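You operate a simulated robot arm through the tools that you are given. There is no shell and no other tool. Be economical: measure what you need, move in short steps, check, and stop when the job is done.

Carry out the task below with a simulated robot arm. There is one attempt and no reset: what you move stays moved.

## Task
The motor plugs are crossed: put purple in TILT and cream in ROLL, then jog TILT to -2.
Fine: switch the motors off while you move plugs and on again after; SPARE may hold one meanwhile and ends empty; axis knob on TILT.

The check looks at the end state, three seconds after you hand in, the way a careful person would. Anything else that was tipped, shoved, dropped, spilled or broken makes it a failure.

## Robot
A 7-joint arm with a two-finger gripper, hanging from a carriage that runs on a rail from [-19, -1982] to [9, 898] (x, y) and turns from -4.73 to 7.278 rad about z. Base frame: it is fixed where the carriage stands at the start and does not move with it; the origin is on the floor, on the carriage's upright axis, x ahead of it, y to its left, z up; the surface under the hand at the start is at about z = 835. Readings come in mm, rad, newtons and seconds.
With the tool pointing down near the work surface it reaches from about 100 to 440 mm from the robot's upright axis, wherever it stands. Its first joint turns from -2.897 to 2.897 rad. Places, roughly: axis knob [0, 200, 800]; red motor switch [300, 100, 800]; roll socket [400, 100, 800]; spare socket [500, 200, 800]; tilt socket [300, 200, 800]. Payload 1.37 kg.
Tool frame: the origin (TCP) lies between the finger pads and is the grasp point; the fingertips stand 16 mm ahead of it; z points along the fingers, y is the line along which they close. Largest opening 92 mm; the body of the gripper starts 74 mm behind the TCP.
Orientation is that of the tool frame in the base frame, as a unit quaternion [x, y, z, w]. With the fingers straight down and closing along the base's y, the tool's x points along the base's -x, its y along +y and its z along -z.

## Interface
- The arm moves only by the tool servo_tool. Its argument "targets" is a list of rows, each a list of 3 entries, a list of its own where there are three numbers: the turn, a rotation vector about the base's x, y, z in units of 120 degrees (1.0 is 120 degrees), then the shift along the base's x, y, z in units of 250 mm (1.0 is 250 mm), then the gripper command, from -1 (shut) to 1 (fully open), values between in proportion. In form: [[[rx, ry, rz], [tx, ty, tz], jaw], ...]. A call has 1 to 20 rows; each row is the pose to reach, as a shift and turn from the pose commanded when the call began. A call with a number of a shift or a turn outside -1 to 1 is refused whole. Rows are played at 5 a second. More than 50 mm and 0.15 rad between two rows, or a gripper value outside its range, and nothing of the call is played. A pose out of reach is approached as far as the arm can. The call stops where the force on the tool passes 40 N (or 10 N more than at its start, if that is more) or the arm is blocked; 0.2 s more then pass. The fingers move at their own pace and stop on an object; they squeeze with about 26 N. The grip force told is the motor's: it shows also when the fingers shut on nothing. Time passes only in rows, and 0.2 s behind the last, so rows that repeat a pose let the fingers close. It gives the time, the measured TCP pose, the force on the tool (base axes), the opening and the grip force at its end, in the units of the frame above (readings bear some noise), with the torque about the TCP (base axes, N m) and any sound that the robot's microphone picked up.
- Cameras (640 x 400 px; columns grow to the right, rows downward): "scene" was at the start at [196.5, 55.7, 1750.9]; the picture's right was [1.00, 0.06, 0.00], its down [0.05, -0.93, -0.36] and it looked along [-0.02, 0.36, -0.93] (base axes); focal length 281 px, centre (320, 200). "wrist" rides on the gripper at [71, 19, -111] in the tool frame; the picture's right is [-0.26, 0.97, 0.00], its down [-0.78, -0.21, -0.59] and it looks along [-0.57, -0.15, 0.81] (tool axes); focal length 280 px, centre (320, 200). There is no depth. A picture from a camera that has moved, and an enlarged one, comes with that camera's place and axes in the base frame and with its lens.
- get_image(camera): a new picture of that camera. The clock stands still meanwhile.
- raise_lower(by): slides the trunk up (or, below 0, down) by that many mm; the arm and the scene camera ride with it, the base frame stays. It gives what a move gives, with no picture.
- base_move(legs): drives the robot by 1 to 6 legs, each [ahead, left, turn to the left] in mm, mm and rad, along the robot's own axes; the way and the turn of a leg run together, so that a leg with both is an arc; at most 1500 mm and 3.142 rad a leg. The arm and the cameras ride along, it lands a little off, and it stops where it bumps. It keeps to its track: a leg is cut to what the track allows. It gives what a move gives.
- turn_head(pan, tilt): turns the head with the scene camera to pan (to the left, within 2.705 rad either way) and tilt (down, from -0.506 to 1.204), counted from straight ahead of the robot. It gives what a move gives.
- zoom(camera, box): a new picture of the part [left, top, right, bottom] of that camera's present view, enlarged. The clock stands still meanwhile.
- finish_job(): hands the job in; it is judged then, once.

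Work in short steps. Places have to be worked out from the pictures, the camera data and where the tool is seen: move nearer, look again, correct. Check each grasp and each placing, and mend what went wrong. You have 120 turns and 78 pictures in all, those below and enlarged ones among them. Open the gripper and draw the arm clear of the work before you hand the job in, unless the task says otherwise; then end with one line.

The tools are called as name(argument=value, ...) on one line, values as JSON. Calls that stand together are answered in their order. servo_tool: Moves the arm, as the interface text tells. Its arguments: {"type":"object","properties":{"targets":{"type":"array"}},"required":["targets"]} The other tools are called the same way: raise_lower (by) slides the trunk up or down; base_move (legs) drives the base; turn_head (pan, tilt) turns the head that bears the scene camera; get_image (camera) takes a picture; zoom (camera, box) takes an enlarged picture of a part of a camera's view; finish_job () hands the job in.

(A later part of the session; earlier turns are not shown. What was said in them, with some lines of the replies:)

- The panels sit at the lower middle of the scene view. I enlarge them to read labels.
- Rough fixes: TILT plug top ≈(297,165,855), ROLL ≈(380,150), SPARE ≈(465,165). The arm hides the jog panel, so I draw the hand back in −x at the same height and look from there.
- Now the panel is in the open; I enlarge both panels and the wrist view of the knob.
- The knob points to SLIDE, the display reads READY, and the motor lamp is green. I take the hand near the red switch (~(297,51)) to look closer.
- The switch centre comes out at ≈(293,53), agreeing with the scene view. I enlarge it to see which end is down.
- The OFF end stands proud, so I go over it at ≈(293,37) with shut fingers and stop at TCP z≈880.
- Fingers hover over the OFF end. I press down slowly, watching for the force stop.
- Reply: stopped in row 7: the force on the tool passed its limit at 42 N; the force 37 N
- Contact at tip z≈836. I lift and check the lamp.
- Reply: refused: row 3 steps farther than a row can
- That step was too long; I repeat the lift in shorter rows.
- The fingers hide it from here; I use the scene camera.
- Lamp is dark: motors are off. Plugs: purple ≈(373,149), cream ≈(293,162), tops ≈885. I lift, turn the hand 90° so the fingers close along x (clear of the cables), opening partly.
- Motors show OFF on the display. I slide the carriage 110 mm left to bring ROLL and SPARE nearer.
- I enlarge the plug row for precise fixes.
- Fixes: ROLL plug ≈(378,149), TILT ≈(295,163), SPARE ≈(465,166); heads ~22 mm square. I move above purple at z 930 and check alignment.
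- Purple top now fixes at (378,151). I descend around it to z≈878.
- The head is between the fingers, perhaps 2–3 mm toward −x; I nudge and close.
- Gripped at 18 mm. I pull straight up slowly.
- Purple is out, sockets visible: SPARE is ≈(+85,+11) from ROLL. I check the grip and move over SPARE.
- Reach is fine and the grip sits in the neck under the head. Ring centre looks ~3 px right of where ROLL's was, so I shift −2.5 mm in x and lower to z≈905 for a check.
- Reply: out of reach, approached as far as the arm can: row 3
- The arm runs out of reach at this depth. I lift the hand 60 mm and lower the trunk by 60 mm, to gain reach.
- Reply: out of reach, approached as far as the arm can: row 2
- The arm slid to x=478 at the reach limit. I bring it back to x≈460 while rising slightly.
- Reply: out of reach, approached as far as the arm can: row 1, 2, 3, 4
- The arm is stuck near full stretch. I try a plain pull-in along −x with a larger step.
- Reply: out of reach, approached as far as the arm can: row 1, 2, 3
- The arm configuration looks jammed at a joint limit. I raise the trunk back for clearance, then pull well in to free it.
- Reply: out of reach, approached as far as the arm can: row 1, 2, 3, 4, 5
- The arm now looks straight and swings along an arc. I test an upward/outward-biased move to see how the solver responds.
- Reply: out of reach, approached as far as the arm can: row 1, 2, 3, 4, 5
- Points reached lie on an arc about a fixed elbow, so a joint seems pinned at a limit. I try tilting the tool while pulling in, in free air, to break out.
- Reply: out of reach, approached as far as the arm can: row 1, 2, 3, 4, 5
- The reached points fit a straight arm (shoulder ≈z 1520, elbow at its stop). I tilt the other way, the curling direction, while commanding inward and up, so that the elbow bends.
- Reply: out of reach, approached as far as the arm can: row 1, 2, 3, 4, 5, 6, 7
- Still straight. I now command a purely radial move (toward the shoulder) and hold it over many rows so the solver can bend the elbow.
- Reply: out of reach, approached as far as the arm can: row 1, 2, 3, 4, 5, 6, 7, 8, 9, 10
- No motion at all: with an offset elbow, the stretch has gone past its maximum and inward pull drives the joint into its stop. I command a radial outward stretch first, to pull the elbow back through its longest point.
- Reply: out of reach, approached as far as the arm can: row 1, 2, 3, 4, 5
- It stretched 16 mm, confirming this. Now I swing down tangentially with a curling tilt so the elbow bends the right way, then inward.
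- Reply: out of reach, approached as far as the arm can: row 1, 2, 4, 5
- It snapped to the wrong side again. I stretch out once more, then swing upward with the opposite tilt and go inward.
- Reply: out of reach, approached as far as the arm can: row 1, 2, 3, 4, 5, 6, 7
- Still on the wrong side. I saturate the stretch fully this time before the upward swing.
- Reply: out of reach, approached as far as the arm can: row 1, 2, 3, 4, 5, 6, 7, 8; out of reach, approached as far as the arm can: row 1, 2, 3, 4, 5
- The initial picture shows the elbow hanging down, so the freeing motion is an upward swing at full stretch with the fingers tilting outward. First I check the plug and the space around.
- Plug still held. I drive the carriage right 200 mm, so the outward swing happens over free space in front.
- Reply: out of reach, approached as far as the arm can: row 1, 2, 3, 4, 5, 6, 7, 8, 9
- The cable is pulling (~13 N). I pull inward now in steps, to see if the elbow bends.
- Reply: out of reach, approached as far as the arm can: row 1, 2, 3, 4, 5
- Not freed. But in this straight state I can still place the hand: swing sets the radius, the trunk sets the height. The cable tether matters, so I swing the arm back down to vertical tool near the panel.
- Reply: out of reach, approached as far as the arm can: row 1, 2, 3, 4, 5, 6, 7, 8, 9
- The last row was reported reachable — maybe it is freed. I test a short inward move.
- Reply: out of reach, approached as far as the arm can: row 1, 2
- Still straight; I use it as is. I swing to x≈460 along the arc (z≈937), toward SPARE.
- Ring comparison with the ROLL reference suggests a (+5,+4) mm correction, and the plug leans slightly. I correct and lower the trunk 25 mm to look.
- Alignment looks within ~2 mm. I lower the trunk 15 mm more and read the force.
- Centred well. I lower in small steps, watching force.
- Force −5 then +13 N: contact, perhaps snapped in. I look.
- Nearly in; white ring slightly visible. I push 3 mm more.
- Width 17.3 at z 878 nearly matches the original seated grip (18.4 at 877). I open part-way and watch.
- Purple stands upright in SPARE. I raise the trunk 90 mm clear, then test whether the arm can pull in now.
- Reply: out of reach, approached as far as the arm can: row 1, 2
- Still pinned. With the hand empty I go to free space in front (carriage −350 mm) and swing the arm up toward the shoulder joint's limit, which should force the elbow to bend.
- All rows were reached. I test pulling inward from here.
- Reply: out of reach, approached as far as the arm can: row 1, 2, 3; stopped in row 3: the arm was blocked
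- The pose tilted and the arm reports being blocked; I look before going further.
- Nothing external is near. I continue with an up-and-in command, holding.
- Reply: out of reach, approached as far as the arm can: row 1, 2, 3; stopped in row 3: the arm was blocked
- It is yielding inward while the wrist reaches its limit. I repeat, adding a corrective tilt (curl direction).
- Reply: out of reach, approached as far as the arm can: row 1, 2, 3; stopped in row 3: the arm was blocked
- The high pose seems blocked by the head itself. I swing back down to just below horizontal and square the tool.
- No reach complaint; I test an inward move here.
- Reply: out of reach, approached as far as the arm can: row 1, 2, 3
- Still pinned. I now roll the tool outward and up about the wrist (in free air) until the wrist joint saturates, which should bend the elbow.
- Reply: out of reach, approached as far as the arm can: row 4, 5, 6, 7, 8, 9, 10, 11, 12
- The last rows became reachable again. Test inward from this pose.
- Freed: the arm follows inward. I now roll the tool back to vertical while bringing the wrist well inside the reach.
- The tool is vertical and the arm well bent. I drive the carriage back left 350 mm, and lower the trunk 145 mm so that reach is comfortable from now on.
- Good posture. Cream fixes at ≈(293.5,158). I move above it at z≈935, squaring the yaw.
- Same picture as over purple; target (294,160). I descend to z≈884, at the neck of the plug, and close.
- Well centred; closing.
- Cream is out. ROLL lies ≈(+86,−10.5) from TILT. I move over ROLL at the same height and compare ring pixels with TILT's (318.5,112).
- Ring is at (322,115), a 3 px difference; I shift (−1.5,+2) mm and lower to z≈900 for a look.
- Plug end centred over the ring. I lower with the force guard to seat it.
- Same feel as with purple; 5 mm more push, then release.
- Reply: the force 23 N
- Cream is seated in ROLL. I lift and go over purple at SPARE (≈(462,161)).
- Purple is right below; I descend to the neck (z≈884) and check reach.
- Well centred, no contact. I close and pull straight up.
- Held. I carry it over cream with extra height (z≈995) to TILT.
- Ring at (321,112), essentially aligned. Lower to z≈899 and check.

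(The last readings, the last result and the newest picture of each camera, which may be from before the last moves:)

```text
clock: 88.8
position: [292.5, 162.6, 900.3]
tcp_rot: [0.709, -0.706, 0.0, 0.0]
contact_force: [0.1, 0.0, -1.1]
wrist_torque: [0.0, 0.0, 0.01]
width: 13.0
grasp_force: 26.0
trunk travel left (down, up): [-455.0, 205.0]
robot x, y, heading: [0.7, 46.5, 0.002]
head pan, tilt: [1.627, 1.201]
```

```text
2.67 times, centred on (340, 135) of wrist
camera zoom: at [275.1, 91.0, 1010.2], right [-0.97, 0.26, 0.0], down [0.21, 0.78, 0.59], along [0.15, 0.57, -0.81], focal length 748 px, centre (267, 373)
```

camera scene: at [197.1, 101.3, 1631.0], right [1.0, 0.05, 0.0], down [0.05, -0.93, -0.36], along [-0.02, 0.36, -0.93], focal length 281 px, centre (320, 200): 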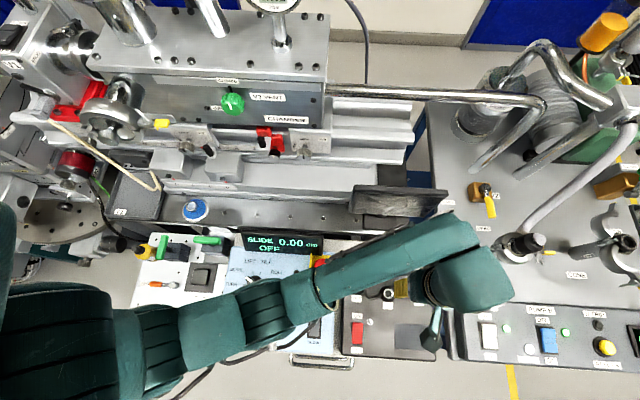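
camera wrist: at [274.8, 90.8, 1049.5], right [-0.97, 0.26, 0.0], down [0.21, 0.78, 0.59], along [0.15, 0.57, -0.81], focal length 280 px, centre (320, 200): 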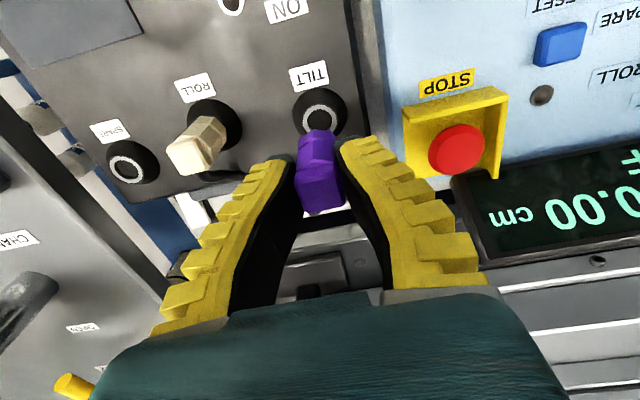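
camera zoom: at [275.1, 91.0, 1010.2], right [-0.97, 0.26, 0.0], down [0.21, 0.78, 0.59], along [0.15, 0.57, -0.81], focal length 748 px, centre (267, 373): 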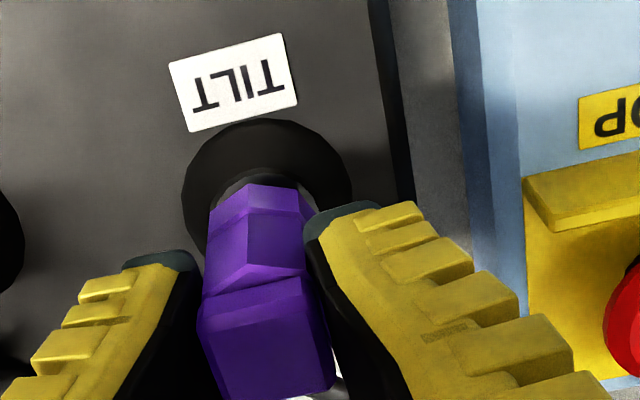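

Centred. I lower with the force guard.

servo_tool(targets=[[[0, 0, 0], [0, 0, -0.02], -1], [[0, 0, 0], [0, 0, -0.04], -1], [[0, 0, 0], [0, 0, -0.056], -1], [[0, 0, 0], [0, 0, -0.068], -1], [[0, 0, 0], [0, 0, -0.08], -1], [[0, 0, 0], [0, 0, -0.09], -1], [[0, 0, 0], [0, 0, -0.096], -1]])

zoom(camera="wrist", box=[220, 60, 460, 210])

```text
clock: 90.5
position: [293.7, 162.3, 876.6]
tcp_rot: [0.708, -0.706, 0.0, -0.001]
contact_force: [-1.1, -1.2, 23.6]
wrist_torque: [0.01, 0.0, 0.0]
width: 20.2
grasp_force: 25.8
trunk travel left (down, up): [-455.0, 205.0]
robot x, y, heading: [-2.9, 45.1, -0.001]
head pan, tilt: [1.627, 1.201]
```

```text
2.67 times, centred on (340, 135) of wrist
camera zoom: at [275.6, 92.0, 988.0], right [-0.97, 0.26, 0.0], down [0.21, 0.78, 0.59], along [0.15, 0.57, -0.81], focal length 748 px, centre (267, 373)
```

zoom: 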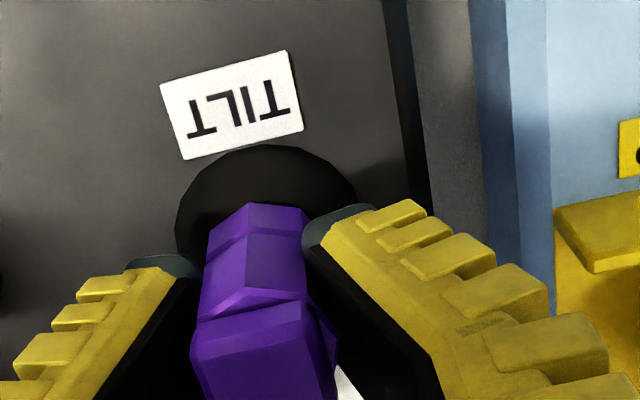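

Seated like before. I release, lift, and turn the hand back while shutting the fingers, heading over the switch's ON end (≈(295,68)).

servo_tool(targets=[[[0, 0, 0], [0, 0, 0], -0.4], [[0, 0, 0], [0, 0, 0], 0.087], [[0, 0, 0], [0, 0, 0], 0.087], [[0, 0, 0], [0, 0, 0.12], 0.087], [[0, 0, 0], [0, 0, 0.28], 0.087], [[0, 0, 0], [0, 0, 0.4], 0.087]])

get_image(camera="wrist")

servo_tool(targets=[[[0, 0, -0.068], [0, -0.04, 0], -1], [[0, 0, -0.136], [0, -0.08, 0], -1], [[0, 0, -0.204], [0, -0.12, 0], -1], [[0, 0, -0.272], [0, -0.16, 0], -1], [[0, 0, -0.34], [0, -0.2, 0], -1], [[0, 0, -0.408], [0, -0.24, 0], -1], [[0, 0, -0.476], [0, -0.28, 0], -1], [[0, 0, -0.544], [0, -0.32, 0], -1], [[0, 0, -0.612], [0, -0.35, -0.1], -1], [[0, 0, -0.68], [0.004, -0.37, -0.2], -1], [[0, 0, -0.75], [0.004, -0.37, -0.36], -1]])

get_image(camera="wrist")

```text
clock: 91.8
position: [291.2, 162.7, 975.9]
tcp_rot: [0.708, -0.706, 0.0, 0.001]
contact_force: [0.2, 0.3, -0.7]
wrist_torque: [0.03, -0.02, -0.01]
width: 52.8
grasp_force: 2.3
trunk travel left (down, up): [-455.0, 205.0]
robot x, y, heading: [1.5, 46.2, -0.001]
head pan, tilt: [1.627, 1.201]
```

```text
18 pictures are left
camera wrist: at [274.6, 91.1, 1086.3], right [-0.97, 0.26, 0.0], down [0.21, 0.78, 0.59], along [0.15, 0.57, -0.81], focal length 280 px, centre (320, 200)
```

wrist: 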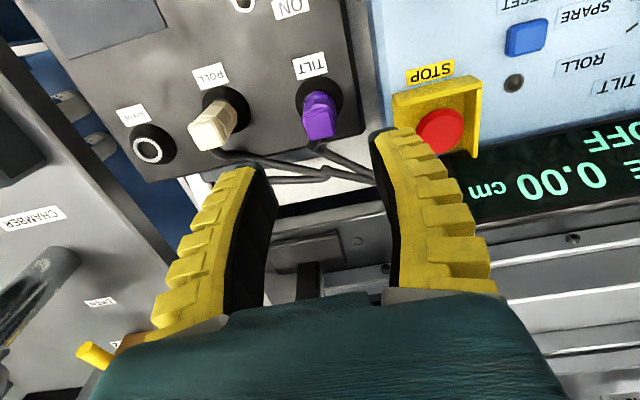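

```text
clock: 94.2
position: [293.0, 69.5, 883.8]
tcp_rot: [-0.002, 1.0, 0.0, 0.0]
contact_force: [-0.3, 1.0, 0.2]
wrist_torque: [0.0, -0.02, -0.01]
width: 0.0
grasp_force: 25.5
trunk travel left (down, up): [-455.0, 205.0]
robot x, y, heading: [2.6, 47.1, -0.003]
head pan, tilt: [1.627, 1.201]
```

```text
17 pictures are left
camera wrist: at [223.1, 89.1, 994.3], right [0.26, 0.97, 0.0], down [0.78, -0.21, 0.59], along [0.57, -0.15, -0.81], focal length 280 px, centre (320, 200)
```

wrist: 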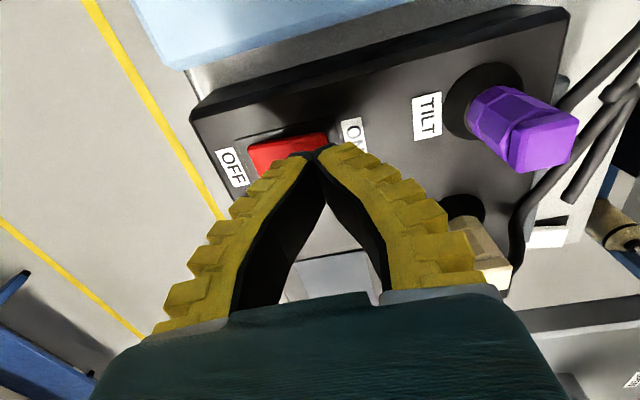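

Both plugs seated, SPARE empty; the fingers hover over the ON end. I press.

servo_tool(targets=[[[0, 0, 0], [0.014, -0.004, -0.03], -1], [[0, 0, 0], [0.014, -0.004, -0.06], -1], [[0, 0, 0], [0.014, -0.004, -0.085], -1], [[0, 0, 0], [0.014, -0.004, -0.1], -1], [[0, 0, 0], [0.014, -0.004, -0.115], -1], [[0, 0, 0], [0.014, -0.004, -0.13], -1], [[0, 0, 0], [0.014, -0.004, -0.145], -1], [[0, 0, 0], [0.014, -0.004, -0.16], -1]])

servo_tool(targets=[[[0, 0, 0], [0, 0, 0.14], -1], [[0, 0, 0], [-0.05, 0, 0.32], -1], [[0, 0, 0], [-0.2, -0.02, 0.42], -1], [[0, 0, 0], [-0.36, -0.04, 0.5], -1], [[0, 0, 0], [-0.5, -0.06, 0.6], -1]])

get_image(camera="scene")

```text
clock: 96.0
position: [296.9, 67.6, 852.3]
tcp_rot: [-0.002, 1.0, 0.0, 0.002]
contact_force: [-15.0, 2.6, 30.2]
wrist_torque: [-0.29, 0.19, -0.17]
width: 0.0
grasp_force: 25.9
trunk travel left (down, up): [-455.0, 205.0]
robot x, y, heading: [-0.2, 44.8, -0.002]
head pan, tilt: [1.627, 1.201]
stopped in row 8: the force on the tool passed its limit at 44 N (the readings are from after the stop); the commanded pose is now the measured one
```

```text
clock: 97.2
position: [171.0, 50.7, 1000.6]
tcp_rot: [-0.001, 1.0, 0.0, 0.001]
contact_force: [0.4, 1.0, -0.7]
wrist_torque: [-0.03, 0.03, 0.0]
width: 0.1
grasp_force: 26.0
trunk travel left (down, up): [-455.0, 205.0]
robot x, y, heading: [-1.7, 44.0, -0.005]
head pan, tilt: [1.627, 1.201]
```

```text
16 pictures are left
camera scene: at [197.3, 101.3, 1630.9], right [1.0, 0.05, 0.0], down [0.05, -0.93, -0.36], along [-0.02, 0.36, -0.93], focal length 281 px, centre (320, 200)
```

scene: 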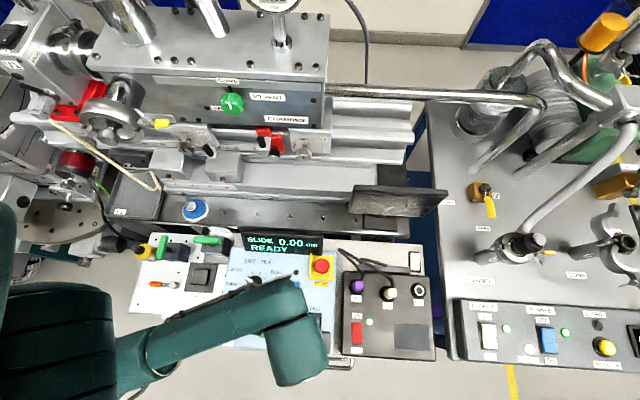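

READY and lamp on: motors are on. Next the axis knob (≈(15,157)), pointing at 144°, to be turned −72° to TILT. I move the carriage back −175 mm, then yaw the hand +144° so it grips across the bar, opening on the way.

base_move(legs=[[0, -175, 0]])

servo_tool(targets=[[[0, 0, 0.0667], [-0.04, 0.06, 0], -0.3], [[0, 0, 0.1333], [-0.08, 0.12, 0], -0.3], [[0, 0, 0.2], [-0.12, 0.18, 0], -0.3], [[0, 0, 0.2667], [-0.16, 0.24, 0], -0.3], [[0, 0, 0.3333], [-0.2, 0.3, 0], -0.3], [[0, 0, 0.4], [-0.24, 0.36, 0], -0.3], [[0, 0, 0.4667], [-0.28, 0.42, 0], -0.3], [[0, 0, 0.5333], [-0.32, 0.48, 0], -0.3], [[0, 0, 0.6], [-0.36, 0.55, 0], -0.3], [[0, 0, 0.6667], [-0.4, 0.62, 0], -0.3], [[0, 0, 0.7333], [-0.44, 0.69, 0], -0.3], [[0, 0, 0.8], [-0.48, 0.76, 0], -0.3], [[0, 0, 0.8667], [-0.52, 0.83, 0], -0.3], [[0, 0, 0.9333], [-0.56, 0.9, 0], -0.3], [[0, 0, 0.99], [-0.6, 0.97, 0], -0.3]])

servo_tool(targets=[[[0, 0, 0.07], [0, 0.03, 0], -0.3], [[0, 0, 0.14], [0, 0.06, 0], -0.3], [[0, 0, 0.21], [-0.01, 0.1, 0], -0.3], [[0, 0, 0.21], [-0.01, 0.13, 0], -0.3]])

get_image(camera="wrist")

```text
clock: 98.7
position: [169.7, -120.0, 999.6]
tcp_rot: [-0.002, 1.0, -0.001, 0.001]
contact_force: [0.8, 0.4, 0.4]
wrist_torque: [0.01, -0.02, 0.0]
width: 0.1
grasp_force: 25.6
trunk travel left (down, up): [-455.0, 205.0]
robot x, y, heading: [-2.3, -124.7, 0.001]
head pan, tilt: [1.627, 1.201]
```

```text
clock: 101.8
position: [21.4, 122.4, 997.9]
tcp_rot: [0.862, -0.506, -0.001, -0.001]
contact_force: [-0.4, -0.1, 0.4]
wrist_torque: [0.01, 0.01, -0.02]
width: 35.6
grasp_force: 2.9
trunk travel left (down, up): [-455.0, 205.0]
robot x, y, heading: [-0.6, -123.7, -0.003]
head pan, tilt: [1.627, 1.201]
```

```text
clock: 102.8
position: [16.6, 155.2, 1001.1]
tcp_rot: [0.952, -0.305, -0.002, 0.001]
contact_force: [0.4, -0.5, -0.4]
wrist_torque: [-0.02, 0.0, 0.01]
width: 35.9
grasp_force: 2.3
trunk travel left (down, up): [-455.0, 205.0]
robot x, y, heading: [-0.7, -126.0, 0.003]
head pan, tilt: [1.627, 1.201]
```

```text
15 pictures are left
camera wrist: at [65.2, 98.2, 1109.9], right [-0.78, -0.63, 0.0], down [-0.51, 0.62, 0.59], along [-0.37, 0.46, -0.81], focal length 280 px, centre (320, 200)
```

wrist: 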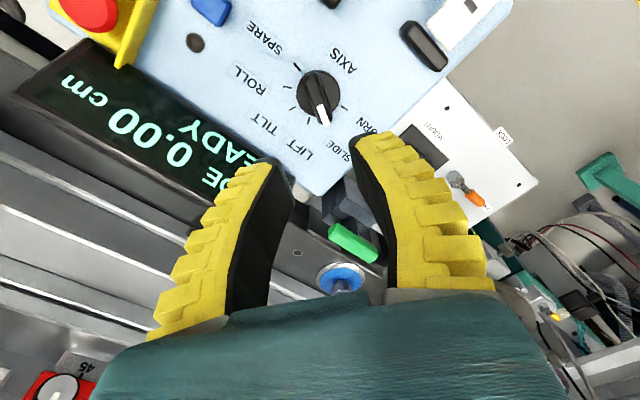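

Knob's bar lies at 144° as expected, centre ≈(19,158). I lower to z≈905 and look again.

servo_tool(targets=[[[0, 0, 0], [0.008, 0.004, -0.14], -0.3], [[0, 0, 0], [0.012, 0.006, -0.28], -0.3], [[0, 0, 0], [0.012, 0.006, -0.384], -0.3]])

get_image(camera="wrist")

```text
clock: 103.7
position: [20.5, 156.5, 906.4]
tcp_rot: [0.952, -0.307, -0.002, -0.002]
contact_force: [-0.1, 0.1, 0.3]
wrist_torque: [-0.03, 0.02, 0.01]
width: 36.0
grasp_force: 2.5
trunk travel left (down, up): [-455.0, 205.0]
robot x, y, heading: [-1.7, -127.8, -0.001]
head pan, tilt: [1.627, 1.201]
```

```text
14 pictures are left
camera wrist: at [67.6, 99.4, 1013.9], right [-0.78, -0.63, 0.0], down [-0.51, 0.63, 0.59], along [-0.37, 0.46, -0.81], focal length 280 px, centre (320, 200)
```

wrist: 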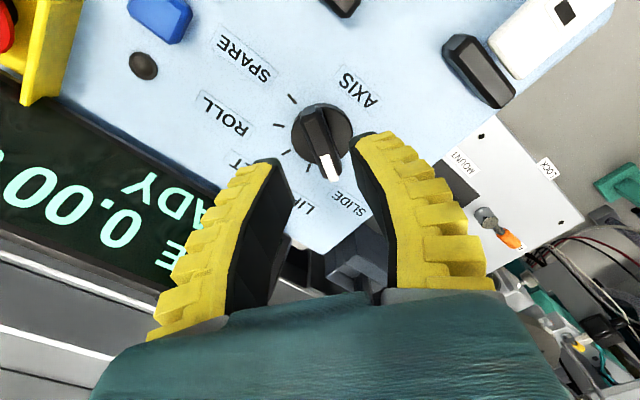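

Small correction (−1.5,+1.8), then guarded descent onto the dial around the bar.

servo_tool(targets=[[[0, 0, 0], [-0.006, 0.007, -0.06], -0.3], [[0, 0, 0], [-0.006, 0.007, -0.12], -0.3], [[0, 0, 0], [-0.006, 0.007, -0.16], -0.3], [[0, 0, 0], [-0.006, 0.007, -0.18], -0.3], [[0, 0, 0], [-0.006, 0.007, -0.192], -0.3], [[0, 0, 0], [-0.006, 0.007, -0.204], -0.3]])

get_image(camera="wrist")

```text
clock: 105.0
position: [17.6, 159.1, 853.5]
tcp_rot: [0.952, -0.307, -0.002, -0.001]
contact_force: [-2.5, -3.8, 9.5]
wrist_torque: [-0.17, 0.19, 0.04]
width: 39.0
grasp_force: 3.7
trunk travel left (down, up): [-455.0, 205.0]
robot x, y, heading: [-1.7, -124.5, -0.003]
head pan, tilt: [1.627, 1.201]
```

```text
13 pictures are left
camera wrist: at [66.1, 101.3, 963.1], right [-0.78, -0.63, 0.0], down [-0.51, 0.63, 0.59], along [-0.37, 0.46, -0.81], focal length 280 px, centre (320, 200)
```

wrist: 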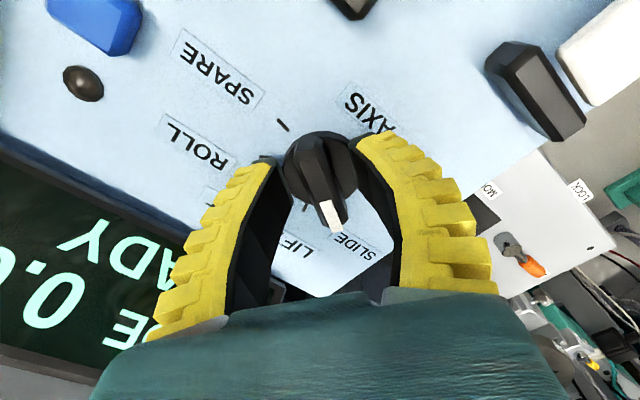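

The fingers touched the dial rim (width 39). I rise 6 mm and close on the bar.

servo_tool(targets=[[[0, 0, 0], [0, 0, 0.026], -0.3], [[0, 0, 0], [0, 0, 0.026], -0.7], [[0, 0, 0], [0, 0, 0.026], -1], [[0, 0, 0], [0, 0, 0.026], -1], [[0, 0, 0], [0, 0, 0.026], -1]])

get_image(camera="wrist")

```text
clock: 106.2
position: [17.3, 157.4, 860.2]
tcp_rot: [0.952, -0.307, -0.002, -0.001]
contact_force: [-2.4, -6.5, 11.9]
wrist_torque: [-0.15, -0.05, 0.05]
width: 8.5
grasp_force: 28.2
trunk travel left (down, up): [-455.0, 205.0]
robot x, y, heading: [-2.3, -127.1, 0.001]
head pan, tilt: [1.627, 1.201]
```

```text
12 pictures are left
camera wrist: at [65.9, 100.6, 969.4], right [-0.78, -0.63, 0.0], down [-0.51, 0.63, 0.59], along [-0.37, 0.46, -0.81], focal length 280 px, centre (320, 200)
```

wrist: 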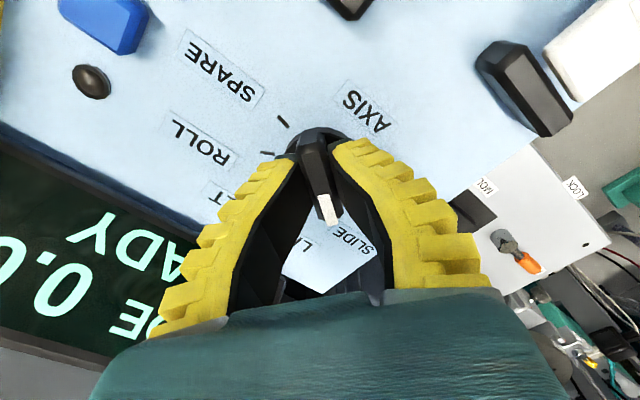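

Gripping the bar (8.5 mm). I turn −72° clockwise in place.

servo_tool(targets=[[[0, 0, -0.06], [0, 0, 0], -1], [[0, 0, -0.12], [0, 0, 0], -1], [[0, 0, -0.18], [0, 0, 0], -1], [[0, 0, -0.24], [0, 0, 0], -1], [[0, 0, -0.3], [0, 0, 0], -1], [[0, 0, -0.36], [0, 0, 0], -1], [[0, 0, -0.42], [0, 0, 0], -1], [[0, 0, -0.48], [0, 0, 0], -1], [[0, 0, -0.54], [0, 0, 0], -1], [[0, 0, -0.6], [0, 0, 0], -1], [[0, 0, -0.6], [0, 0, 0], -1]])

get_image(camera="wrist")

```text
clock: 108.7
position: [16.9, 157.0, 859.5]
tcp_rot: [-0.589, 0.808, 0.001, 0.0]
contact_force: [-11.8, -9.8, 16.1]
wrist_torque: [0.0, 0.1, -0.03]
width: 10.2
grasp_force: 27.9
trunk travel left (down, up): [-455.0, 205.0]
robot x, y, heading: [-0.9, -122.7, -0.001]
head pan, tilt: [1.627, 1.201]
```

```text
11 pictures are left
camera wrist: at [-22.8, 95.2, 968.6], right [-0.84, 0.55, 0.0], down [0.44, 0.68, 0.59], along [0.32, 0.5, -0.81], focal length 280 px, centre (320, 200)
```

wrist: 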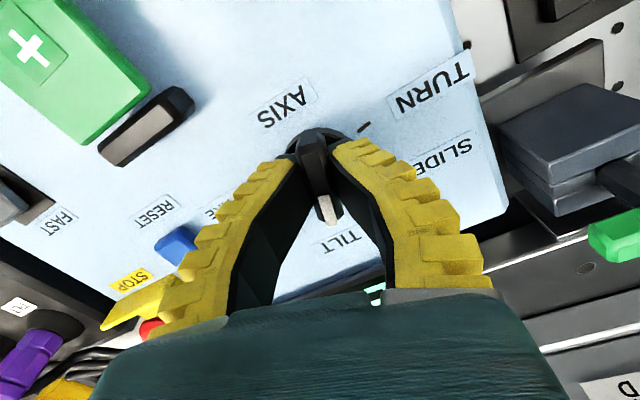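

The pointer is on TILT. I release, lift, shut the fingers and go over the minus paddle (≈(−29,36)), then look with the scene camera.

servo_tool(targets=[[[0, 0, 0], [0, 0, 0], -0.5], [[0, 0, 0], [0, 0, 0], -0.3], [[0, 0, 0], [0, 0, 0.15], -0.3], [[0, 0, 0], [0, 0, 0.3], -0.3], [[0, 0, 0], [-0.05, -0.12, 0.3], -1], [[0, 0, 0], [-0.1, -0.26, 0.3], -1], [[0, 0, 0], [-0.15, -0.4, 0.3], -1], [[0, 0, 0], [-0.184, -0.484, 0.22], -1], [[0, 0, 0], [-0.184, -0.484, 0.16], -1]])

get_image(camera="scene")

get_image(camera="wrist")

```text
clock: 110.7
position: [-26.6, 36.6, 898.0]
tcp_rot: [-0.589, 0.808, 0.0, 0.001]
contact_force: [0.4, 0.3, 0.0]
wrist_torque: [-0.01, 0.02, -0.01]
width: 0.0
grasp_force: 26.0
trunk travel left (down, up): [-455.0, 205.0]
robot x, y, heading: [-2.0, -126.5, -0.002]
head pan, tilt: [1.627, 1.201]
```

```text
10 pictures are left
camera scene: at [195.5, -69.6, 1631.0], right [1.0, 0.05, 0.0], down [0.05, -0.93, -0.36], along [-0.02, 0.36, -0.93], focal length 281 px, centre (320, 200)
```

scene: 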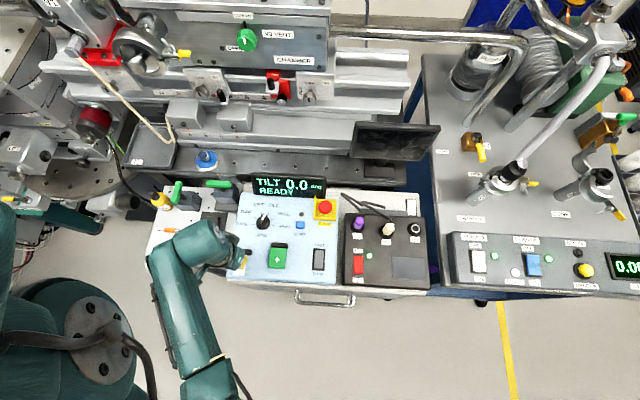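

```text
9 pictures are left
camera wrist: at [-66.1, -25.6, 1008.1], right [-0.84, 0.54, 0.0], down [0.44, 0.68, 0.59], along [0.32, 0.5, -0.81], focal length 280 px, centre (320, 200)
```

wrist: 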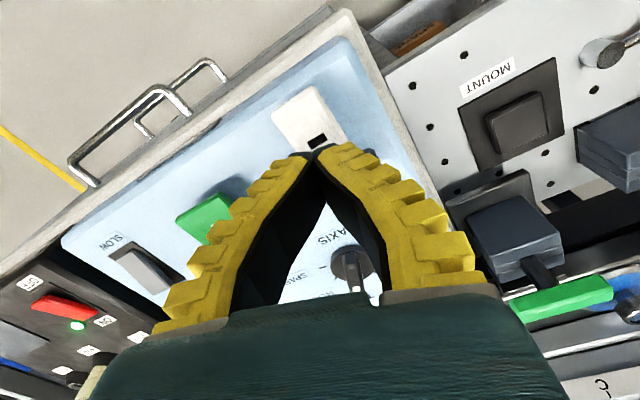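

Display: TILT 0.0 READY, and the shut fingers are right over the "−" mark. I descend gently toward it.

servo_tool(targets=[[[0, 0, 0], [0, -0.01, -0.06], -1], [[0, 0, 0], [0, -0.012, -0.11], -1], [[0, 0, 0], [0, -0.012, -0.13], -1], [[0, 0, 0], [0, -0.012, -0.142], -1]])

```text
clock: 111.7
position: [-27.2, 33.3, 864.9]
tcp_rot: [-0.589, 0.808, 0.001, 0.002]
contact_force: [-0.3, -0.5, 4.4]
wrist_torque: [0.06, 0.02, -0.02]
width: 0.0
grasp_force: 25.7
trunk travel left (down, up): [-455.0, 205.0]
robot x, y, heading: [0.5, -129.0, -0.004]
head pan, tilt: [1.627, 1.201]
```

Contact just begins (4 N). I press 3 mm further and check the display.

servo_tool(targets=[[[0, 0, 0], [0, 0, -0.006], -1], [[0, 0, 0], [0, 0, -0.012], -1]])

zoom(camera="scene", box=[220, 165, 360, 295])

```text
clock: 112.2
position: [-27.7, 35.0, 862.1]
tcp_rot: [-0.589, 0.808, 0.001, 0.003]
contact_force: [1.6, -4.8, 17.6]
wrist_torque: [0.13, 0.06, -0.19]
width: 6.2
grasp_force: 28.2
trunk travel left (down, up): [-455.0, 205.0]
robot x, y, heading: [-2.3, -125.4, -0.004]
head pan, tilt: [1.627, 1.201]
```

```text
3.08 times, centred on (290, 230) of scene
camera zoom: at [195.5, -69.8, 1631.2], right [1.0, 0.05, 0.0], down [0.05, -0.93, -0.36], along [-0.02, 0.36, -0.93], focal length 866 px, centre (412, 108)
```

zoom: 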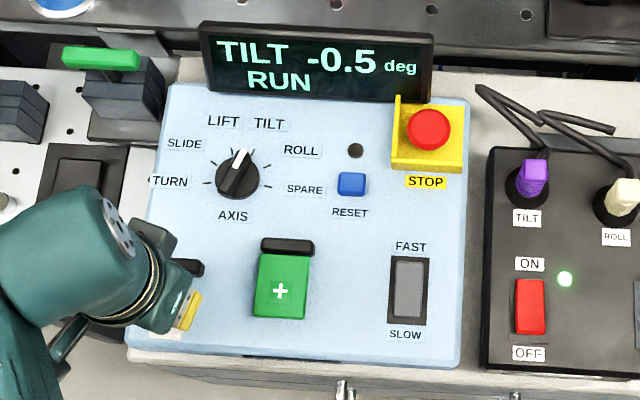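

Jogging: −0.5 so far. I hold one row (0.4 s) to find the rate.

servo_tool(targets=[[[0, 0, 0], [0, 0, 0], -1]])

zoom(camera="scene", box=[260, 165, 330, 205])

```text
clock: 112.7
position: [-26.4, 34.2, 861.5]
tcp_rot: [-0.588, 0.809, 0.001, 0.002]
contact_force: [1.2, -3.7, 19.5]
wrist_torque: [0.15, 0.06, -0.13]
width: 6.1
grasp_force: 28.3
trunk travel left (down, up): [-455.0, 205.0]
robot x, y, heading: [-2.0, -126.8, -0.005]
head pan, tilt: [1.627, 1.201]
```

```text
9.14 times, centred on (295, 185) of scene
camera zoom: at [195.5, -69.7, 1631.1], right [1.0, 0.05, 0.0], down [0.05, -0.93, -0.36], along [-0.02, 0.36, -0.93], focal length 2573 px, centre (549, 337)
```

zoom: 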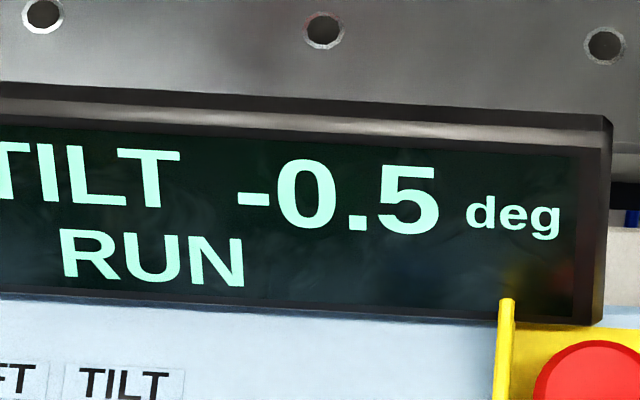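

Still −0.5: each press is one 0.5° step. I release fully and press again once.

servo_tool(targets=[[[0, 0, 0], [0, 0, 0.02], -1], [[0, 0, 0], [0, 0, 0.045], -1], [[0, 0, 0], [0, 0, 0.045], -1], [[0, 0, 0], [0, 0, 0.015], -1], [[0, 0, 0], [0, 0, 0.006], -1], [[0, 0, 0], [0, 0, 0], -1], [[0, 0, 0], [0, 0, 0.02], -1], [[0, 0, 0], [0, 0, 0.045], -1]])

zoom(camera="scene", box=[220, 165, 360, 295])

```text
clock: 114.5
position: [-26.1, 32.8, 870.9]
tcp_rot: [-0.591, 0.807, 0.001, 0.001]
contact_force: [0.0, -1.1, -0.5]
wrist_torque: [-0.01, -0.02, 0.01]
width: 0.0
grasp_force: 27.6
trunk travel left (down, up): [-455.0, 205.0]
robot x, y, heading: [2.0, -120.1, -0.005]
head pan, tilt: [1.627, 1.201]
```

```text
3.08 times, centred on (290, 230) of scene
camera zoom: at [195.4, -69.5, 1630.8], right [1.0, 0.05, 0.0], down [0.05, -0.93, -0.36], along [-0.02, 0.36, -0.93], focal length 866 px, centre (412, 108)
```

zoom: 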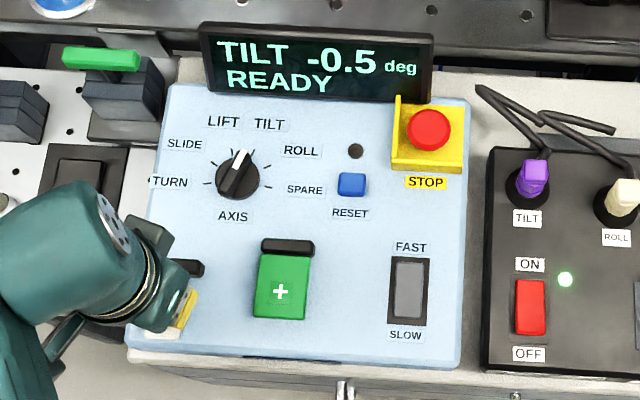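

Still −0.5, so that second press was too shallow. I press again slightly deeper, with a short dwell, and release.

servo_tool(targets=[[[0, 0, 0], [0, 0, -0.025], -1], [[0, 0, 0], [0, 0, -0.042], -1], [[0, 0, 0], [0, 0, -0.052], -1], [[0, 0, 0], [0, 0, -0.052], -1], [[0, 0, 0], [0, 0, -0.02], -1], [[0, 0, 0], [0, 0, 0], -1]])

zoom(camera="scene", box=[260, 165, 330, 205])

```text
clock: 115.8
position: [-27.6, 34.0, 871.9]
tcp_rot: [-0.59, 0.808, -0.001, 0.001]
contact_force: [-0.4, -0.9, -0.8]
wrist_torque: [0.0, -0.03, 0.0]
width: 0.0
grasp_force: 28.4
trunk travel left (down, up): [-455.0, 205.0]
robot x, y, heading: [0.1, -123.5, -0.002]
head pan, tilt: [1.627, 1.201]
```

```text
9.14 times, centred on (295, 185) of scene
camera zoom: at [195.4, -69.4, 1630.7], right [1.0, 0.05, 0.0], down [0.05, -0.93, -0.36], along [-0.02, 0.36, -0.93], focal length 2573 px, centre (549, 337)
```

zoom: 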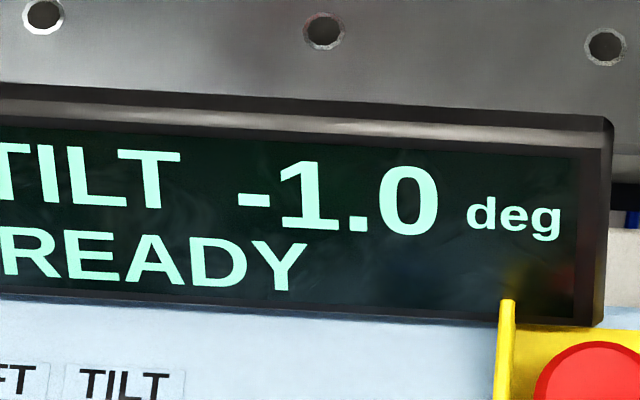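

−1.0, READY. This same press works; I repeat it once.

servo_tool(targets=[[[0, 0, 0], [0, 0, -0.025], -1], [[0, 0, 0], [0, 0, -0.042], -1], [[0, 0, 0], [0, 0, -0.054], -1], [[0, 0, 0], [0, 0, -0.054], -1], [[0, 0, 0], [0, 0, -0.02], -1], [[0, 0, 0], [0, 0, 0], -1]])

zoom(camera="scene", box=[260, 165, 330, 205])

```text
clock: 117.2
position: [-27.2, 32.4, 871.4]
tcp_rot: [-0.59, 0.807, 0.0, 0.002]
contact_force: [0.4, 0.0, 0.5]
wrist_torque: [-0.03, -0.02, 0.0]
width: 0.0
grasp_force: 28.0
trunk travel left (down, up): [-455.0, 205.0]
robot x, y, heading: [-0.2, -123.6, 0.001]
head pan, tilt: [1.627, 1.201]
```

```text
9.14 times, centred on (295, 185) of scene
camera zoom: at [195.4, -69.4, 1630.6], right [1.0, 0.05, 0.0], down [0.05, -0.93, -0.36], along [-0.02, 0.36, -0.93], focal length 2573 px, centre (549, 337)
```

zoom: 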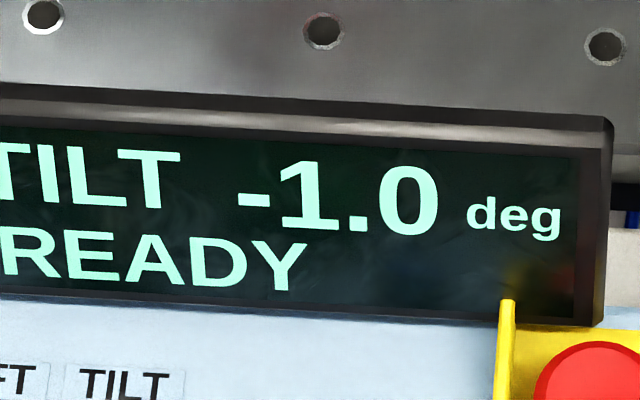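

That one did not register. I press and stay down this time, to judge by the force reading.

servo_tool(targets=[[[0, 0, 0], [0, 0, -0.025], -1], [[0, 0, 0], [0, 0, -0.035], -1], [[0, 0, 0], [0, 0, -0.045], -1], [[0, 0, 0], [0, 0, -0.052], -1]])

```text
clock: 118.2
position: [-27.1, 33.4, 860.8]
tcp_rot: [-0.589, 0.808, 0.002, 0.003]
contact_force: [-1.2, -12.1, 33.9]
wrist_torque: [0.2, 0.03, -0.16]
width: 5.9
grasp_force: 27.5
trunk travel left (down, up): [-455.0, 205.0]
robot x, y, heading: [-4.3, -124.9, -0.006]
head pan, tilt: [1.627, 1.201]
```

34 N, clearly pressed. I check the display while down.

zoom(camera="scene", box=[260, 165, 330, 205])

```text
9.14 times, centred on (295, 185) of scene
camera zoom: at [195.3, -70.3, 1631.4], right [1.0, 0.05, 0.0], down [0.05, -0.93, -0.36], along [-0.02, 0.36, -0.93], focal length 2573 px, centre (549, 337)
```

zoom: 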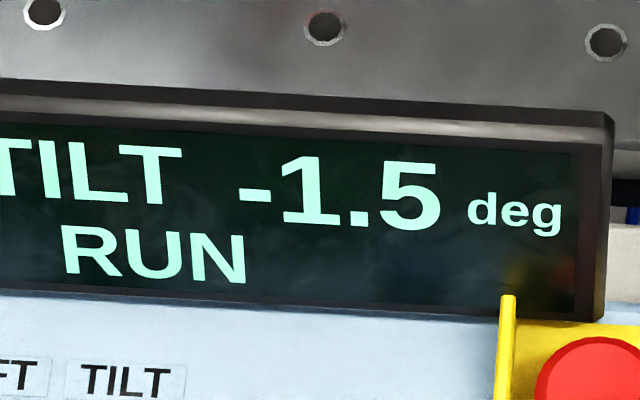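

−1.5. I release well, wait a second, and make the final press the same way, staying down.

servo_tool(targets=[[[0, 0, 0], [0, 0, 0.03], -1], [[0, 0, 0], [0, 0, 0.06], -1], [[0, 0, 0], [0, 0, 0.06], -1], [[0, 0, 0], [0, 0, 0.06], -1], [[0, 0, 0], [0, 0, 0.06], -1], [[0, 0, 0], [0, 0, 0.06], -1]])

servo_tool(targets=[[[0, 0, 0], [0, 0, -0.035], -1], [[0, 0, 0], [0, 0, -0.045], -1], [[0, 0, 0], [0, 0, -0.055], -1], [[0, 0, 0], [0, 0, -0.062], -1]])

zoom(camera="scene", box=[260, 165, 330, 205])

```text
clock: 119.7
position: [-26.5, 33.0, 873.9]
tcp_rot: [-0.589, 0.808, 0.0, 0.002]
contact_force: [0.4, 0.0, 0.3]
wrist_torque: [0.04, -0.01, 0.0]
width: 0.0
grasp_force: 28.0
trunk travel left (down, up): [-455.0, 205.0]
robot x, y, heading: [-2.1, -127.4, -0.005]
head pan, tilt: [1.627, 1.201]
```

```text
clock: 120.7
position: [-26.3, 33.4, 859.7]
tcp_rot: [-0.59, 0.808, 0.001, 0.002]
contact_force: [5.4, -9.6, 35.9]
wrist_torque: [0.27, 0.1, -0.25]
width: 6.0
grasp_force: 28.0
trunk travel left (down, up): [-455.0, 205.0]
robot x, y, heading: [-4.0, -125.1, 0.0]
head pan, tilt: [1.627, 1.201]
```

```text
9.14 times, centred on (295, 185) of scene
camera zoom: at [195.8, -70.1, 1631.5], right [1.0, 0.05, 0.0], down [0.05, -0.93, -0.36], along [-0.02, 0.36, -0.93], focal length 2573 px, centre (549, 337)
```

zoom: 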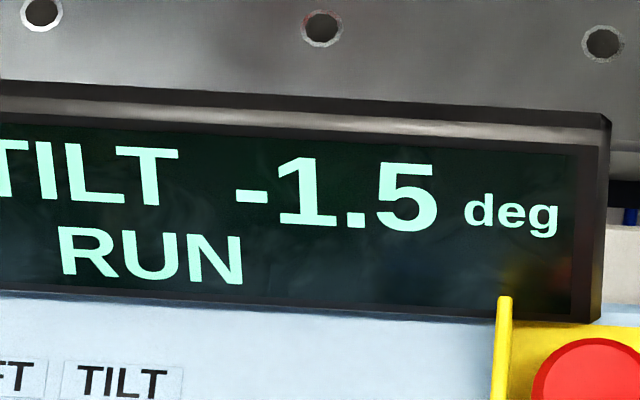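

RUN but still −1.5: steps seem to come about every 1.2 s of accumulated holding, so the next is due. I hold one more row and check.

servo_tool(targets=[[[0, 0, 0], [0, 0, 0], -1]])

zoom(camera="scene", box=[220, 165, 440, 295])

```text
clock: 121.0
position: [-27.3, 34.9, 856.8]
tcp_rot: [-0.59, 0.808, 0.002, 0.002]
contact_force: [4.3, -8.9, 37.4]
wrist_torque: [0.34, 0.02, -0.17]
width: 6.0
grasp_force: 28.0
trunk travel left (down, up): [-455.0, 205.0]
robot x, y, heading: [0.2, -123.5, -0.0]
head pan, tilt: [1.627, 1.201]
```

```text
2.91 times, centred on (330, 230) of scene
camera zoom: at [195.8, -69.9, 1631.2], right [1.0, 0.05, 0.0], down [0.05, -0.93, -0.36], along [-0.02, 0.36, -0.93], focal length 819 px, centre (291, 113)
```

zoom: 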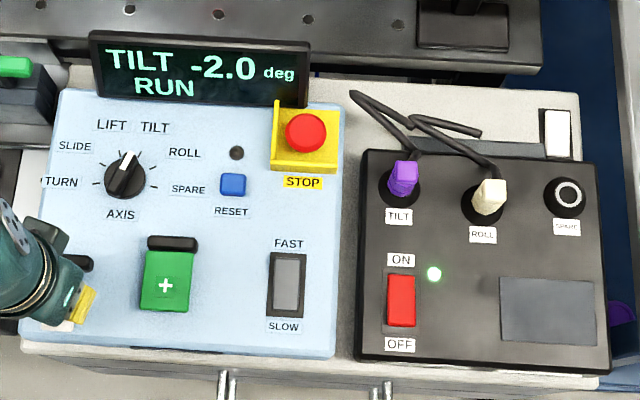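

−2.0 reached. I lift off at once and draw the hand clear.

servo_tool(targets=[[[0, 0, 0], [0, 0, 0.18], -1], [[0, 0, 0], [0, 0, 0.34], -1], [[0, 0, 0], [0, -0.05, 0.5], -0.3], [[0, 0, 0], [0, -0.05, 0.65], 0.5], [[0, 0, 0], [0, -0.05, 0.8], 0.5]])

zoom(camera="scene", box=[220, 165, 440, 295])

```text
clock: 122.2
position: [-25.8, 24.1, 1056.6]
tcp_rot: [-0.589, 0.808, 0.0, 0.001]
contact_force: [-0.1, 0.5, 0.4]
wrist_torque: [0.02, 0.02, 0.01]
width: 71.1
grasp_force: 1.6
trunk travel left (down, up): [-455.0, 205.0]
robot x, y, heading: [-1.0, -125.3, -0.001]
head pan, tilt: [1.627, 1.201]
```

```text
2.91 times, centred on (330, 230) of scene
camera zoom: at [195.5, -69.5, 1630.9], right [1.0, 0.05, 0.0], down [0.05, -0.93, -0.36], along [-0.02, 0.36, -0.93], focal length 819 px, centre (291, 113)
```

zoom: 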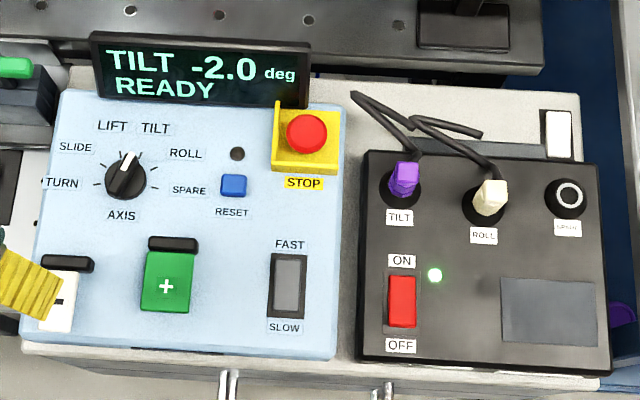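

The display reads TILT −2.0 READY with the lamp on. Purple is in TILT, cream in ROLL, SPARE is empty, and the gripper is open and clear, so I hand in.

finish_job()

```text
The job is handed in.
```

The job is handed in: purple is in TILT, cream in ROLL, SPARE is empty, the motors are on, the axis knob is on TILT and the display reads TILT −2.0 deg READY.
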